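You operate a simulated robot arm through the tools that you are given. There is no shell and no other tool. Be economical: measure what you need, move in short steps, check, and stop when the job is done.

Carry out the task below with a simulated robot arm. There is one attempt and no reset: what you move stays moved.

TASK
Slide the square block along the brown bench until it stands next to the disc one.
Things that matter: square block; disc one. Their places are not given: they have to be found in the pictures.

It is judged by the outcome, as a careful person would: the job done as asked, and still so three seconds after it is handed in. It fails if anything else is knocked over, pushed out of place, dropped, spilled or broken.

THE ROBOT
A 6-joint arm with a two-finger parallel gripper, fixed in place. Base frame: the origin is at the foot of the arm, x ahead of it, y to its left, z up; the work surface is at about z = 0. Lengths are in mm, angles in rad, forces in N, time in s.
With the tool pointing down near the work surface it reaches from about 180 to 460 mm from the base axis. Its first joint turns from -1.222 to 1.222 rad. Payload 1.9 kg.
Tool frame: the origin (TCP) lies between the finger pads and is the grasp point; the fingertips stand 23 mm ahead of it; z points along the fingers, y is the line along which they close. The gripper opens to 94 mm. The fingers are 38 mm wide and 10 mm thick; the gripper's body (54 by 96 mm) begins 39 mm behind the TCP.
Orientation is that of the tool frame in the base frame, as [roll, pitch, yaw] about the fixed x, y, z axes, in that order (R = Rz(yaw) Ry(pitch) Rx(roll)). With the fingers straight down and closing along the base's y, the tool's x points along the base's -x, its y along +y and its z along -z.

THE INTERFACE
- The arm moves only by the tool arm_command. Its argument "rows" is a list of rows, each an object of numbers (a shift or turn left out is 0, a gripper value left out holds the last): "tx", "ty", "tz": the shift along the tool's x, y, z in mm; "ax", "ay", "az": the turn, a rotation vector about the tool's x, y, z in rad; "jaw": the closure in counts, from 0 (fully open) to 255 (shut). In form: [{"tx": .., "ty": .., "tz": .., "ax": .., "ay": .., "az": .., "jaw": ..}, ...]. A call has 1 to 20 rows; each row is the pose to reach, as a shift and turn from the pose commanded when the call began, along the tool's axes at that moment. A row lasts 0.2 s, in which the tool goes at most 50 mm and 0.15 rad; a call with a longer step from one row to the next is refused whole, and so is a gripper value outside its range. A pose out of reach is approached as far as the arm can. The call stops where the force on the tool passes 40 N (or 10 N more than at its start, if that is more) or the arm is blocked; 0.2 s more then pass. The fingers move at their own pace (about 108 mm/s each) and stop on an object; they squeeze with about 40 N. The grip force told is the motor's: it shows also when the fingers shut on nothing. Time passes only in rows, and 0.2 s behind the last, so rows that repeat a pose let the fingers close. It gives the time, the measured TCP pose, the force on the tool (base axes), the opening and the grip force at its end, in the units of the frame above (readings bear some noise), and new pictures: "pictures" is both (left out), scene, wrist or none.
- Cameras (640 x 400 px; columns grow to the right, rows downward): "scene" is fixed at [53.5, 312.7, 434.3]; the picture's right is [-0.85, -0.53, 0.00], its down [-0.29, 0.47, -0.83] and it looks along [0.44, -0.71, -0.55] (base axes); focal length 317 px, centre (320, 200). "wrist" rides on the gripper at [-39, 0, -44] in the tool frame; the picture's right is [0.00, -1.00, 0.00], its down [0.97, 0.00, -0.24] and it looks along [0.24, 0.00, 0.97] (tool axes); focal length 218 px, centre (320, 200).
- point_at(camera, pixels): there is no depth. For up to 12 entries [column, row, z] of the newest picture of that camera ("zoom" is the newest enlarged one), the place [x, y] in the base frame at which the ray of that pixel passes the height z, good to about 2 mm, but the place of the scene camera against the robot may be out by one fixed shift of up to 18 mm in any direction. No time passes.
- inspect(camera, box): a new picture of the part [left, top, right, bottom] of that camera's present view, enlarged. No time passes.
- hand_in(): hands the job in; it is judged then, once.

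Work in short steps. Measure before you move; look again where a grasp or a placing could have gone wrong, and mend it. You have 60 turns and 120 pictures in all, the two below and enlarged ones among them. Open the gripper and draw the arm clear of the work before you hand the job in, unless the task says otherwise; then end with one line.

The tools are called after ">>>" by a JSON object that holds its "api" and its "payload". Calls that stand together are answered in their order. arm_command: Moves the arm, as the interface text tells. Its arguments: {"type":"object","properties":{"rows":{"type":"array","items":{"type":"object","properties":{"tx":{"type":"number"},"ty":{"type":"number"},"tz":{"type":"number"},"ax":{"type":"number"},"ay":{"type":"number"},"az":{"type":"number"},"jaw":{"type":"number"}}}},"pictures":{"type":"string","enum":["both","scene","wrist","none"]}},"required":["rows"]} The other tools are called the same way: point_at (camera, pixels) gives the place at which the rays of pixels pass given heights; inspect (camera, box) takes an enlarged picture of a part of a camera's view; hand_in () hands the job in.

At the start:

```text
clock: 0.0
tool_pos: [250.3, -215.6, 230.0]
orientation: [-3.14, 0.003, -3.14]
force: [-0.3, 0.8, 0.9]
finger_gap: 93.9
grasp_force: 0.1
```

scene: 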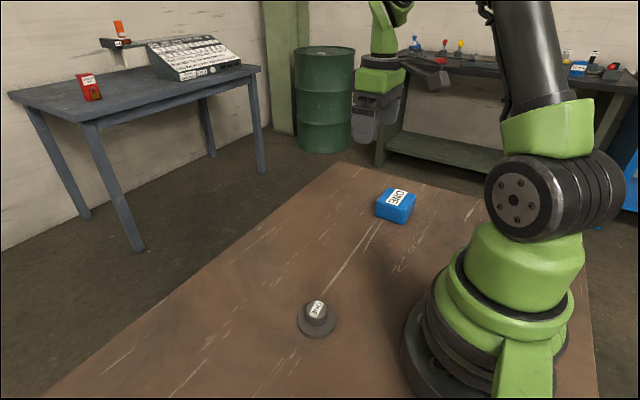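
wrist: 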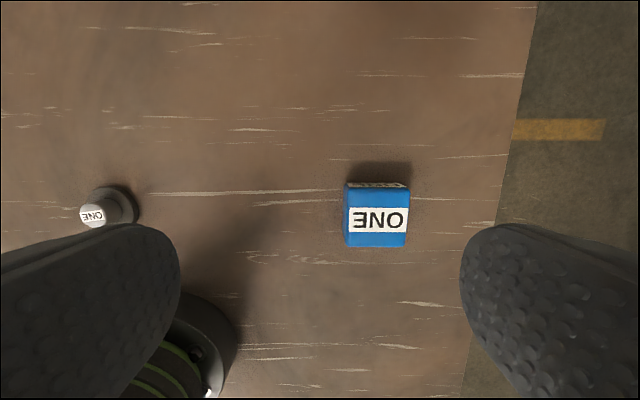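

The blue square block is at scene (396,205) and the grey disc with a knob is at (316,318). I'll zoom in on both and measure their places.

>>> {"api": "inspect", "payload": {"camera": "scene", "box": [260, 170, 440, 350]}}

>>> {"api": "inspect", "payload": {"camera": "wrist", "box": [60, 150, 460, 400]}}

>>> {"api": "point_at", "payload": {"camera": "wrist", "pixels": [[346, 247, 30], [409, 247, 30], [346, 188, 30], [409, 188, 30], [346, 184, 0], [105, 207, 0], [138, 207, 0], [92, 216, 30], [115, 187, 0]]}}

>>> {"api": "point_at", "payload": {"camera": "scene", "pixels": [[375, 215, 0], [408, 224, 0], [415, 208, 0], [298, 323, 0], [336, 323, 0], [317, 338, 0], [316, 310, 30]]}}

```text
2.22 times, centred on (350, 260) of scene
```

zoom: 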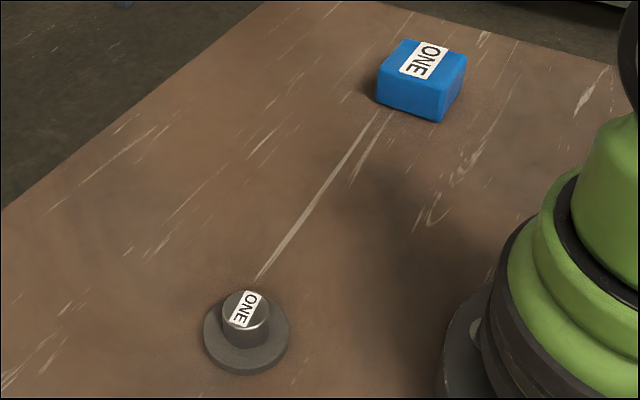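

```text
1.60 times, centred on (260, 275) of wrist
```

zoom: 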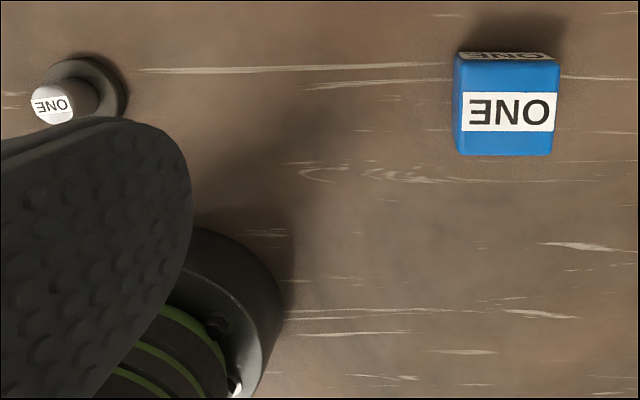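

```text
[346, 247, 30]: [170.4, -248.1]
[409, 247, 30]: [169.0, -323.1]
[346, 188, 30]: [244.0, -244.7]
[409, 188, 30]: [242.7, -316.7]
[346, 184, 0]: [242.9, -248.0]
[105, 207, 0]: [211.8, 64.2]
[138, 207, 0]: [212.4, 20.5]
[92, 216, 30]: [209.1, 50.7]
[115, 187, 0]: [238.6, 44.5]
```

```text
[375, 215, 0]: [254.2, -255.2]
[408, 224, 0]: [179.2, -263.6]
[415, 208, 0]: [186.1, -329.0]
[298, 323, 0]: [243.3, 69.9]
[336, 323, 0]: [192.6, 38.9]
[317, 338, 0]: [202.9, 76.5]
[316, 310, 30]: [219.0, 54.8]
```

The block spans roughly x 170..244 and y -320..-247, and the disc sits around (212, 42). I'll move above the block and turn the tool 90° so the fingers close along x, which leaves the face towards the disc free.

>>> {"api": "arm_command", "payload": {"rows": [{"az": 0.14, "tx": 4, "ty": -6}, {"az": 0.28, "tx": 8, "ty": -12}, {"az": 0.42, "tx": 12, "ty": -18}, {"az": 0.56, "tx": 16, "ty": -24}, {"az": 0.7, "tx": 20, "ty": -30}, {"az": 0.84, "tx": 24, "ty": -36}, {"az": 0.98, "tx": 28, "ty": -42}, {"az": 1.12, "tx": 32, "ty": -48}, {"az": 1.26, "tx": 36, "ty": -54}, {"az": 1.4, "tx": 40, "ty": -60}, {"az": 1.5, "tx": 42, "ty": -66}, {"az": 1.571, "tx": 43, "ty": -69}, {"az": 1.571, "tx": 43, "ty": -69}]}}

```text
clock: 2.8
tool_pos: [206.2, -284.6, 229.8]
orientation: [3.142, 0.001, 1.569]
force: [0.3, -0.6, -0.4]
finger_gap: 94.0
grasp_force: 0.0
```

scene: 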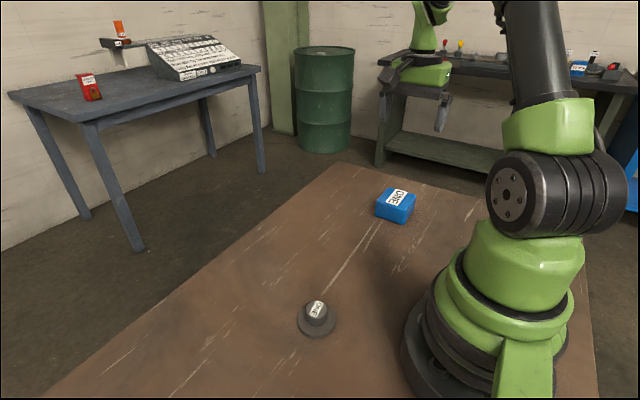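
wrist: 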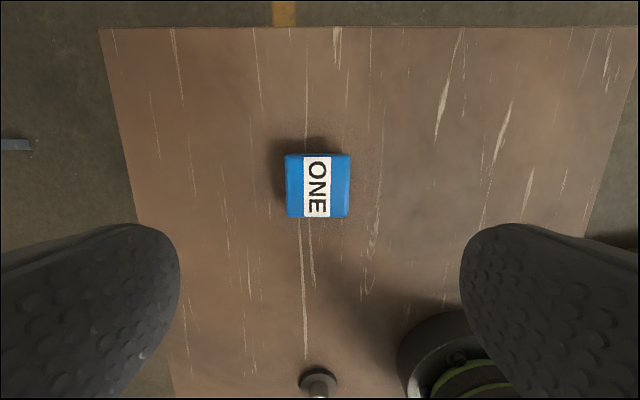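

The block is under the gripper, at wrist (285..350, 155..217). I'll measure its top and the disc from here.

>>> {"api": "inspect", "payload": {"camera": "wrist", "box": [260, 130, 380, 240]}}

>>> {"api": "point_at", "payload": {"camera": "wrist", "pixels": [[285, 217, 35], [350, 217, 35], [285, 155, 35], [350, 155, 35], [318, 368, 0], [300, 382, 0], [337, 382, 0]]}}

>>> {"api": "inspect", "payload": {"camera": "scene", "box": [360, 175, 430, 235]}}

```text
3.64 times, centred on (320, 185) of wrist
```

zoom: 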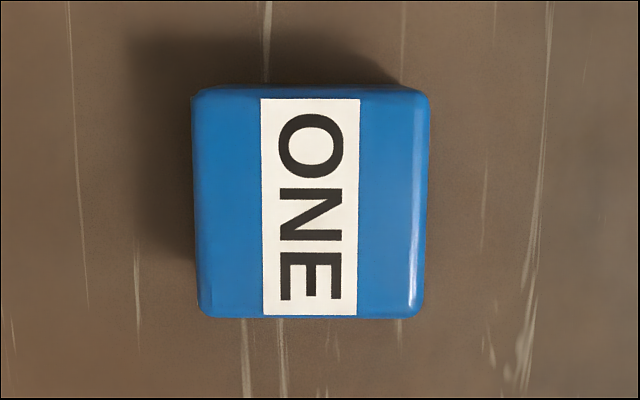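

```text
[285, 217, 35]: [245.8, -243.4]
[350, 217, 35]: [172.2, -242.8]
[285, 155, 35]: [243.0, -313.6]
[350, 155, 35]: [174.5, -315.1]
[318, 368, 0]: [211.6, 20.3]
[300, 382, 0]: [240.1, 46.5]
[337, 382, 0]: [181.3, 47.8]
```

```text
6.67 times, centred on (395, 205) of scene
```

zoom: 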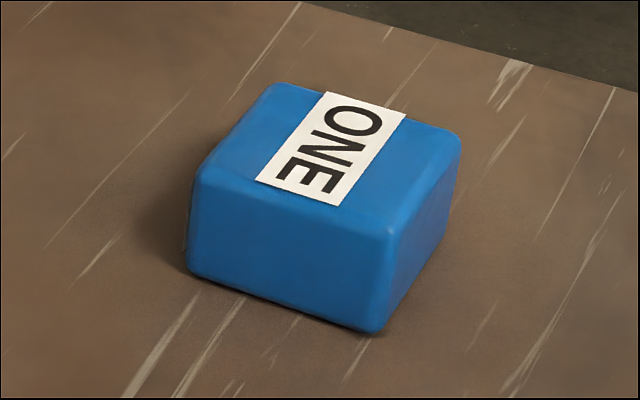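

The block is about 69 mm across and about 40 mm tall, centred near (209, -279). I'll centre over it and come partway down before checking again.

>>> {"api": "arm_command", "payload": {"rows": [{"tx": 5, "ty": 3, "tz": 20}, {"tx": 5, "ty": 3, "tz": 60}, {"tx": 5, "ty": 3, "tz": 100}, {"tx": 5, "ty": 3, "tz": 125}, {"tx": 5, "ty": 3, "tz": 125}]}}

```text
clock: 4.0
tool_pos: [209.3, -280.1, 105.0]
orientation: [3.14, 0.002, 1.57]
force: [0.0, 0.0, 0.2]
finger_gap: 93.9
grasp_force: 0.0
```

scene: 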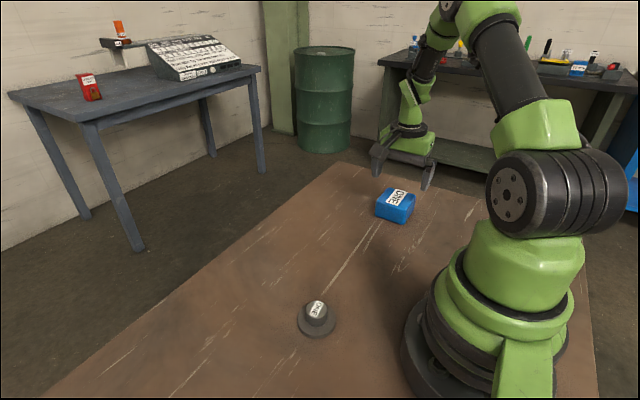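
wrist: 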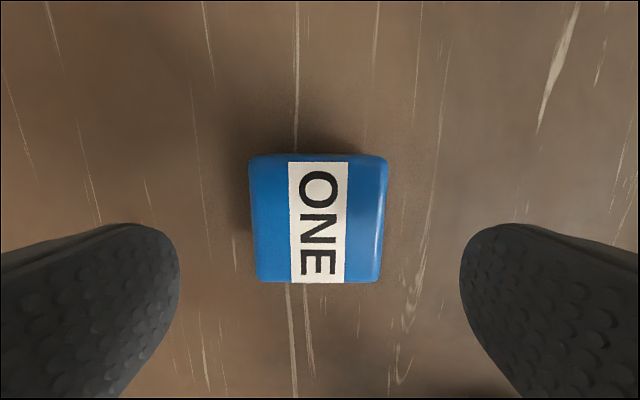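

The block's columns run 250..388, so it is centred at 319. I'll check its extent along y.

>>> {"api": "point_at", "payload": {"camera": "wrist", "pixels": [[253, 282, 40], [381, 282, 40], [250, 156, 40], [388, 156, 40]]}}

>>> {"api": "arm_command", "payload": {"rows": [{"tz": 25}, {"tz": 50}, {"tz": 65}, {"tz": 74}, {"tz": 74}]}}

```text
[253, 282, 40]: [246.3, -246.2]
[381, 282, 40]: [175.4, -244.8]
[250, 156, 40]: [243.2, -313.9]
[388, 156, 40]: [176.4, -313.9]
```

```text
clock: 5.2
tool_pos: [209.8, -281.0, 29.4]
orientation: [3.14, 0.001, 1.572]
force: [-0.1, 0.7, 0.5]
finger_gap: 93.9
grasp_force: 0.1
```

scene: 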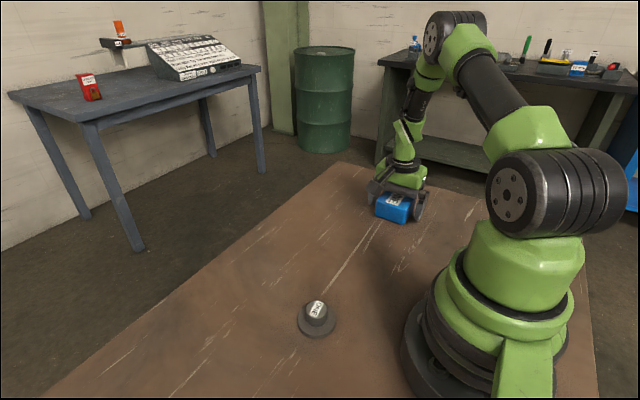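
wrist: 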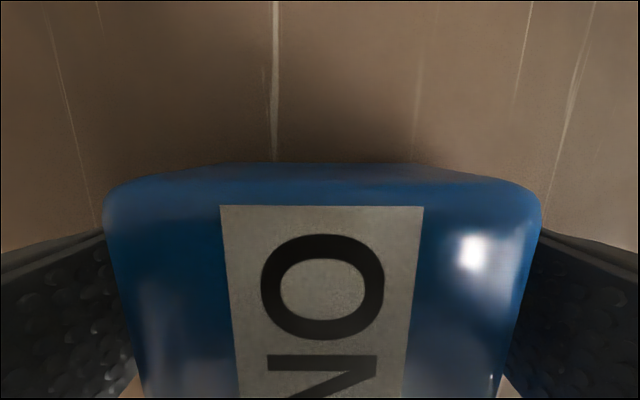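

The fingers straddle the block with room on both sides, so I'll close on it.

>>> {"api": "arm_command", "payload": {"rows": [{"jaw": 255}, {"jaw": 255}, {"jaw": 255}, {"jaw": 255}], "pictures": "none"}}

```text
clock: 6.2
tool_pos: [209.5, -281.9, 30.8]
orientation: [3.14, 0.002, 1.571]
force: [-0.6, -0.4, -0.2]
finger_gap: 69.8
grasp_force: 40.0
```

It's gripped at 69.8 mm. I'll slide it toward +y in small steps and keep it on the bench.

>>> {"api": "arm_command", "payload": {"rows": [{"tx": 8}, {"tx": 20}, {"tx": 32}, {"tx": 44}, {"tx": 56}, {"tx": 68}, {"tx": 80}, {"tx": 90}, {"tx": 100}, {"tx": 100}]}}

```text
clock: 8.4
tool_pos: [210.5, -179.6, 30.0]
orientation: [3.14, 0.001, 1.572]
force: [0.9, -1.2, 0.1]
finger_gap: 69.8
grasp_force: 40.1
```

scene: 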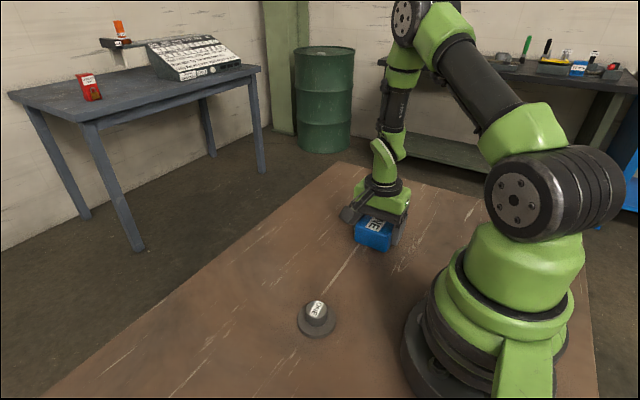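
wrist: 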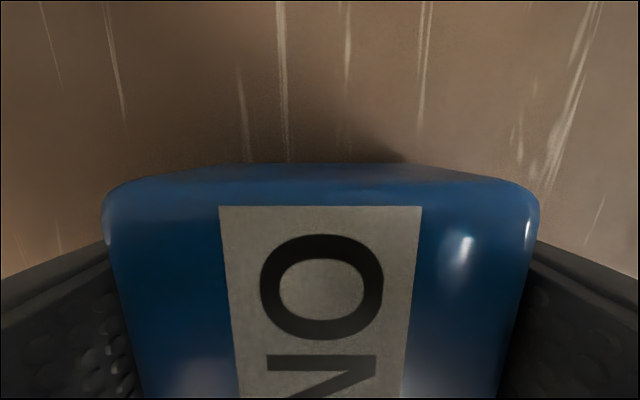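

The block slides cleanly and now has its front face at about y=-144. I'll go another 110 mm and measure the gap again.

>>> {"api": "arm_command", "payload": {"rows": [{"tx": 8}, {"tx": 20}, {"tx": 32}, {"tx": 44}, {"tx": 56}, {"tx": 68}, {"tx": 80}, {"tx": 92}, {"tx": 103}, {"tx": 110}, {"tx": 110}], "pictures": "scene"}}

>>> {"api": "inspect", "payload": {"camera": "scene", "box": [280, 240, 400, 350]}}

```text
clock: 10.8
tool_pos: [210.5, -68.7, 30.7]
orientation: [3.14, 0.004, 1.569]
force: [1.0, -9.7, 25.9]
finger_gap: 70.0
grasp_force: 40.0
```

scene: 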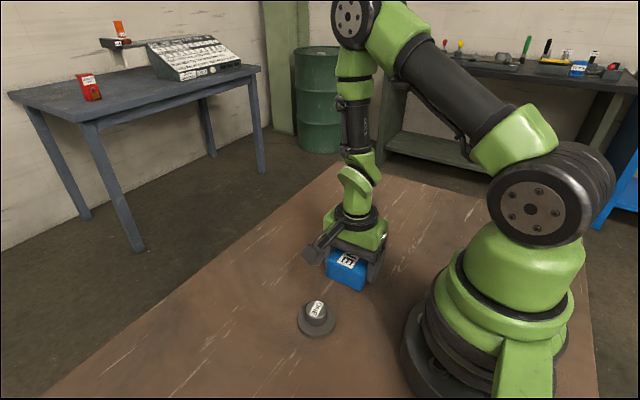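

```text
3.64 times, centred on (340, 295) of scene
```

zoom: 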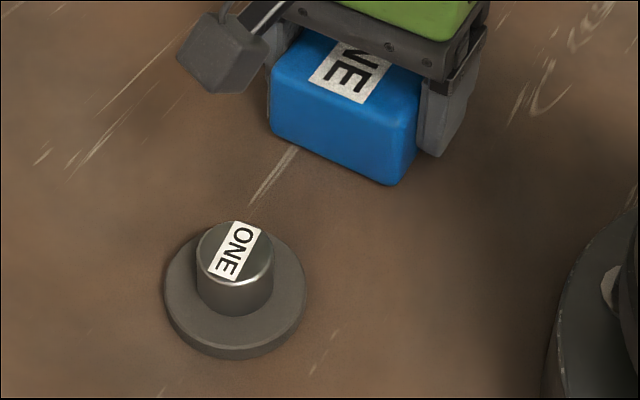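

The force reads 26 N upward, so the block is being pressed lightly onto the bench, and I'll ease that off a little. First I'll measure the remaining gap.

>>> {"api": "point_at", "payload": {"camera": "zoom", "pixels": [[272, 135, 2], [394, 185, 2], [335, 163, 2], [270, 233, 8], [290, 250, 8], [165, 290, 8], [305, 287, 8], [235, 345, 8]]}}

>>> {"api": "arm_command", "payload": {"rows": [{"tx": 5, "tz": -0.7}, {"tx": 10, "tz": -0.7}, {"tx": 10, "tz": -0.7}], "pictures": "none"}}

```text
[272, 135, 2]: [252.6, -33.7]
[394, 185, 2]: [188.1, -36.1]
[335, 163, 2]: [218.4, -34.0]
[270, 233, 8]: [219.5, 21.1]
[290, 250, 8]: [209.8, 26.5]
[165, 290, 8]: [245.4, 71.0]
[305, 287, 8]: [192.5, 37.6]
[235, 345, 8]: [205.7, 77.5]
```

```text
clock: 11.6
tool_pos: [210.0, -59.2, 31.0]
orientation: [3.139, 0.003, 1.569]
force: [-0.1, -0.6, 0.3]
finger_gap: 69.6
grasp_force: 40.0
```

The gap is now about 44 mm and the pressing force is gone. I'll go 30 mm closer and look.

>>> {"api": "arm_command", "payload": {"rows": [{"tx": 8}, {"tx": 16}, {"tx": 24}, {"tx": 30}, {"tx": 30}], "pictures": "none"}}

>>> {"api": "inspect", "payload": {"camera": "scene", "box": [280, 240, 400, 350]}}

```text
clock: 12.8
tool_pos: [210.9, -30.0, 30.1]
orientation: [3.141, 0.0, 1.57]
force: [0.3, 0.1, 0.6]
finger_gap: 70.0
grasp_force: 39.6
```

```text
3.64 times, centred on (340, 295) of scene
```

zoom: 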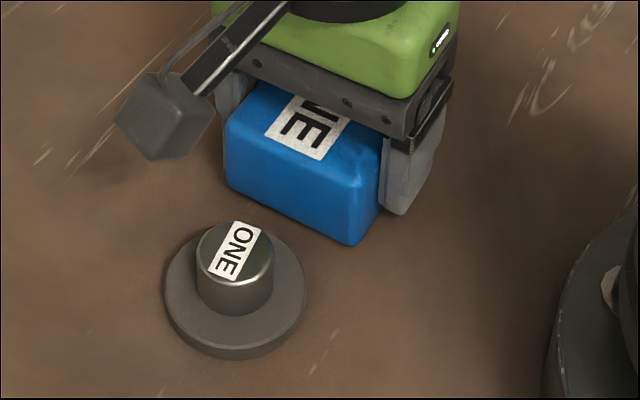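

The block is close to the disc now, and the dark bracket at the left is well above it. I'll measure the gap.

>>> {"api": "point_at", "payload": {"camera": "zoom", "pixels": [[226, 188, 2], [352, 246, 2], [290, 219, 2], [270, 233, 8], [280, 240, 8]]}}

>>> {"api": "inspect", "payload": {"camera": "scene", "box": [310, 285, 360, 320]}}

```text
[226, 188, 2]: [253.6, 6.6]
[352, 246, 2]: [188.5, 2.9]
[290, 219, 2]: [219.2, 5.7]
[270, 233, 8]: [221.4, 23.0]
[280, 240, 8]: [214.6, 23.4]
```

```text
11.43 times, centred on (335, 302) of scene
```

zoom: 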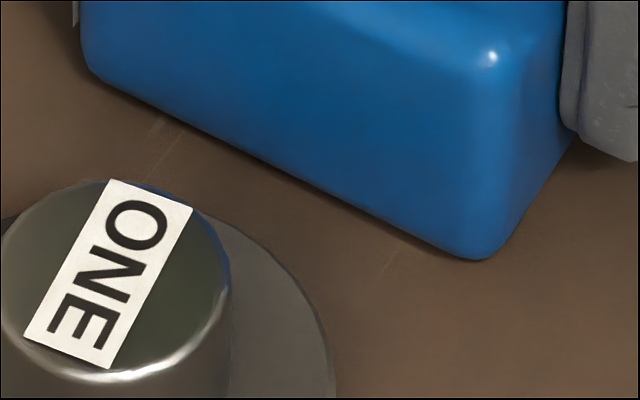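

About 15 mm remains, so I'll slide 9 mm more, slowly.

>>> {"api": "arm_command", "payload": {"rows": [{"tx": 3}, {"tx": 6}, {"tx": 9}, {"tx": 9}], "pictures": "none"}}

>>> {"api": "inspect", "payload": {"camera": "scene", "box": [290, 275, 370, 345]}}

```text
clock: 13.8
tool_pos: [211.1, -19.5, 31.4]
orientation: [3.14, 0.003, 1.571]
force: [0.0, 0.3, 0.6]
finger_gap: 69.8
grasp_force: 40.4
```

```text
5.71 times, centred on (330, 310) of scene
```

zoom: 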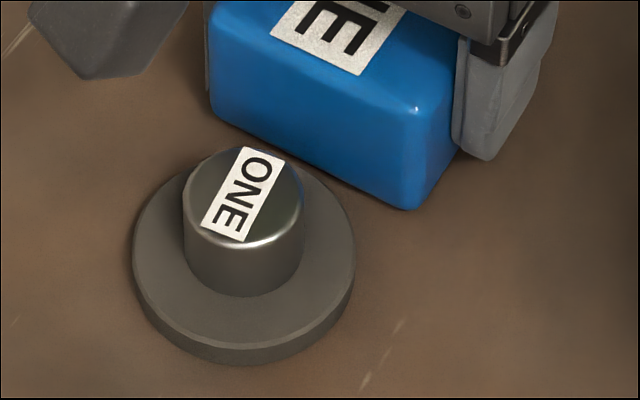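

>>> {"api": "point_at", "payload": {"camera": "zoom", "pixels": [[214, 118, 2], [408, 208, 2], [310, 165, 2], [310, 175, 8], [330, 193, 8], [134, 255, 8], [354, 255, 8]]}}

```text
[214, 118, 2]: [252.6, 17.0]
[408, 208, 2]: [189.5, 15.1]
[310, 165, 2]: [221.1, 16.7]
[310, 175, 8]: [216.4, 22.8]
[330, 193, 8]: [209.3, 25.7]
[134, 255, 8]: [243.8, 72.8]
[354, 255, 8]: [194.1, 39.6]
```

The gap is about 5 mm, side by side with the disc untouched. I'll release and lift straight up.

>>> {"api": "arm_command", "payload": {"rows": [{"jaw": 40}, {"jaw": 0}, {"jaw": 0}, {"jaw": 0}, {"tz": -20}, {"tz": -50}, {"tz": -90}, {"tz": -130}, {"tz": -170}, {"tz": -190}, {"tz": -190}]}}

>>> {"api": "inspect", "payload": {"camera": "scene", "box": [270, 240, 390, 350]}}

```text
clock: 16.2
tool_pos: [212.2, -19.6, 221.2]
orientation: [3.139, 0.001, 1.571]
force: [-0.7, 0.9, 0.9]
finger_gap: 94.3
grasp_force: 0.0
```

scene: 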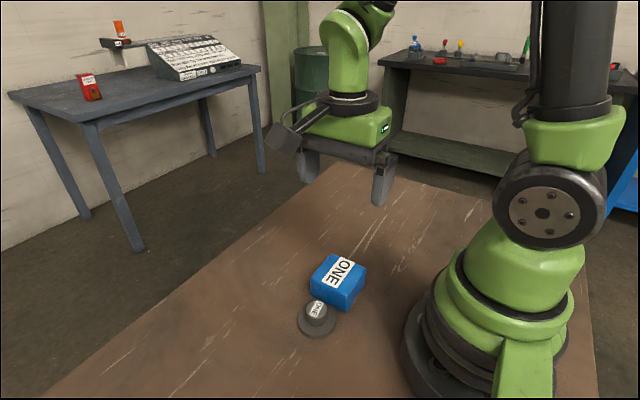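
wrist: 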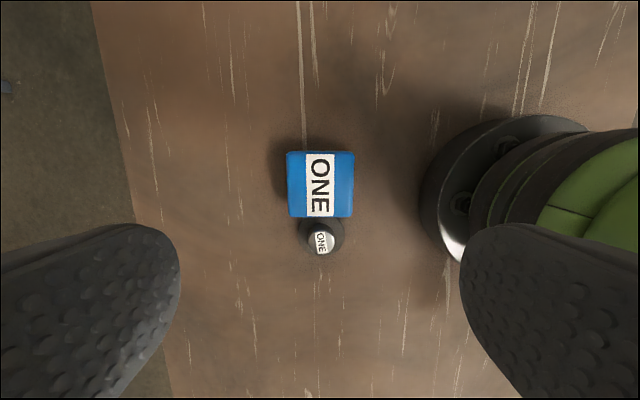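

```text
3.64 times, centred on (330, 295) of scene
```

zoom: 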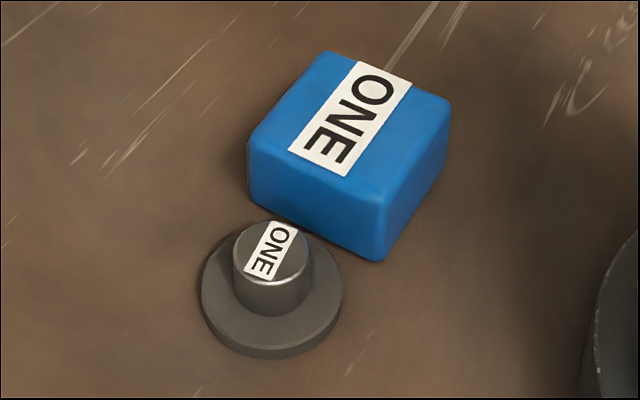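

The block stands upright beside the disc, and the disc hasn't moved. I'll draw the arm aside.

>>> {"api": "arm_command", "payload": {"rows": [{"tx": -25}, {"tx": -60}, {"tx": -100}, {"tx": -140}, {"tx": -160}, {"tx": -160}], "pictures": "scene"}}

```text
clock: 17.6
tool_pos: [211.1, -181.7, 223.0]
orientation: [3.14, 0.002, 1.572]
force: [-0.2, 0.2, -0.6]
finger_gap: 94.1
grasp_force: 0.1
```

scene: 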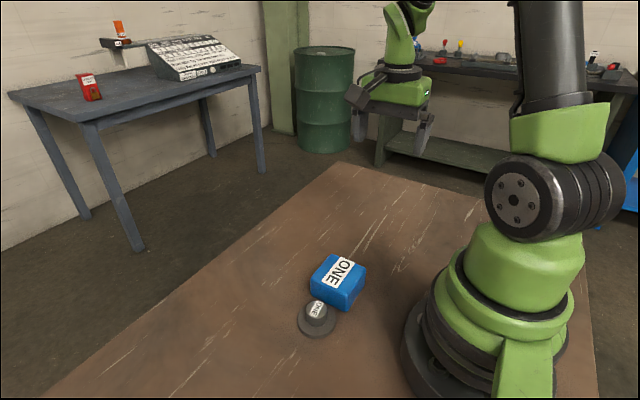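

>>> {"api": "hand_in", "payload": {}}

```text
The job is handed in.
```

The square block was slid along the brown bench and now stands next to the disc, about 5 mm from it; the disc did not move, and the gripper is open with the arm drawn clear.
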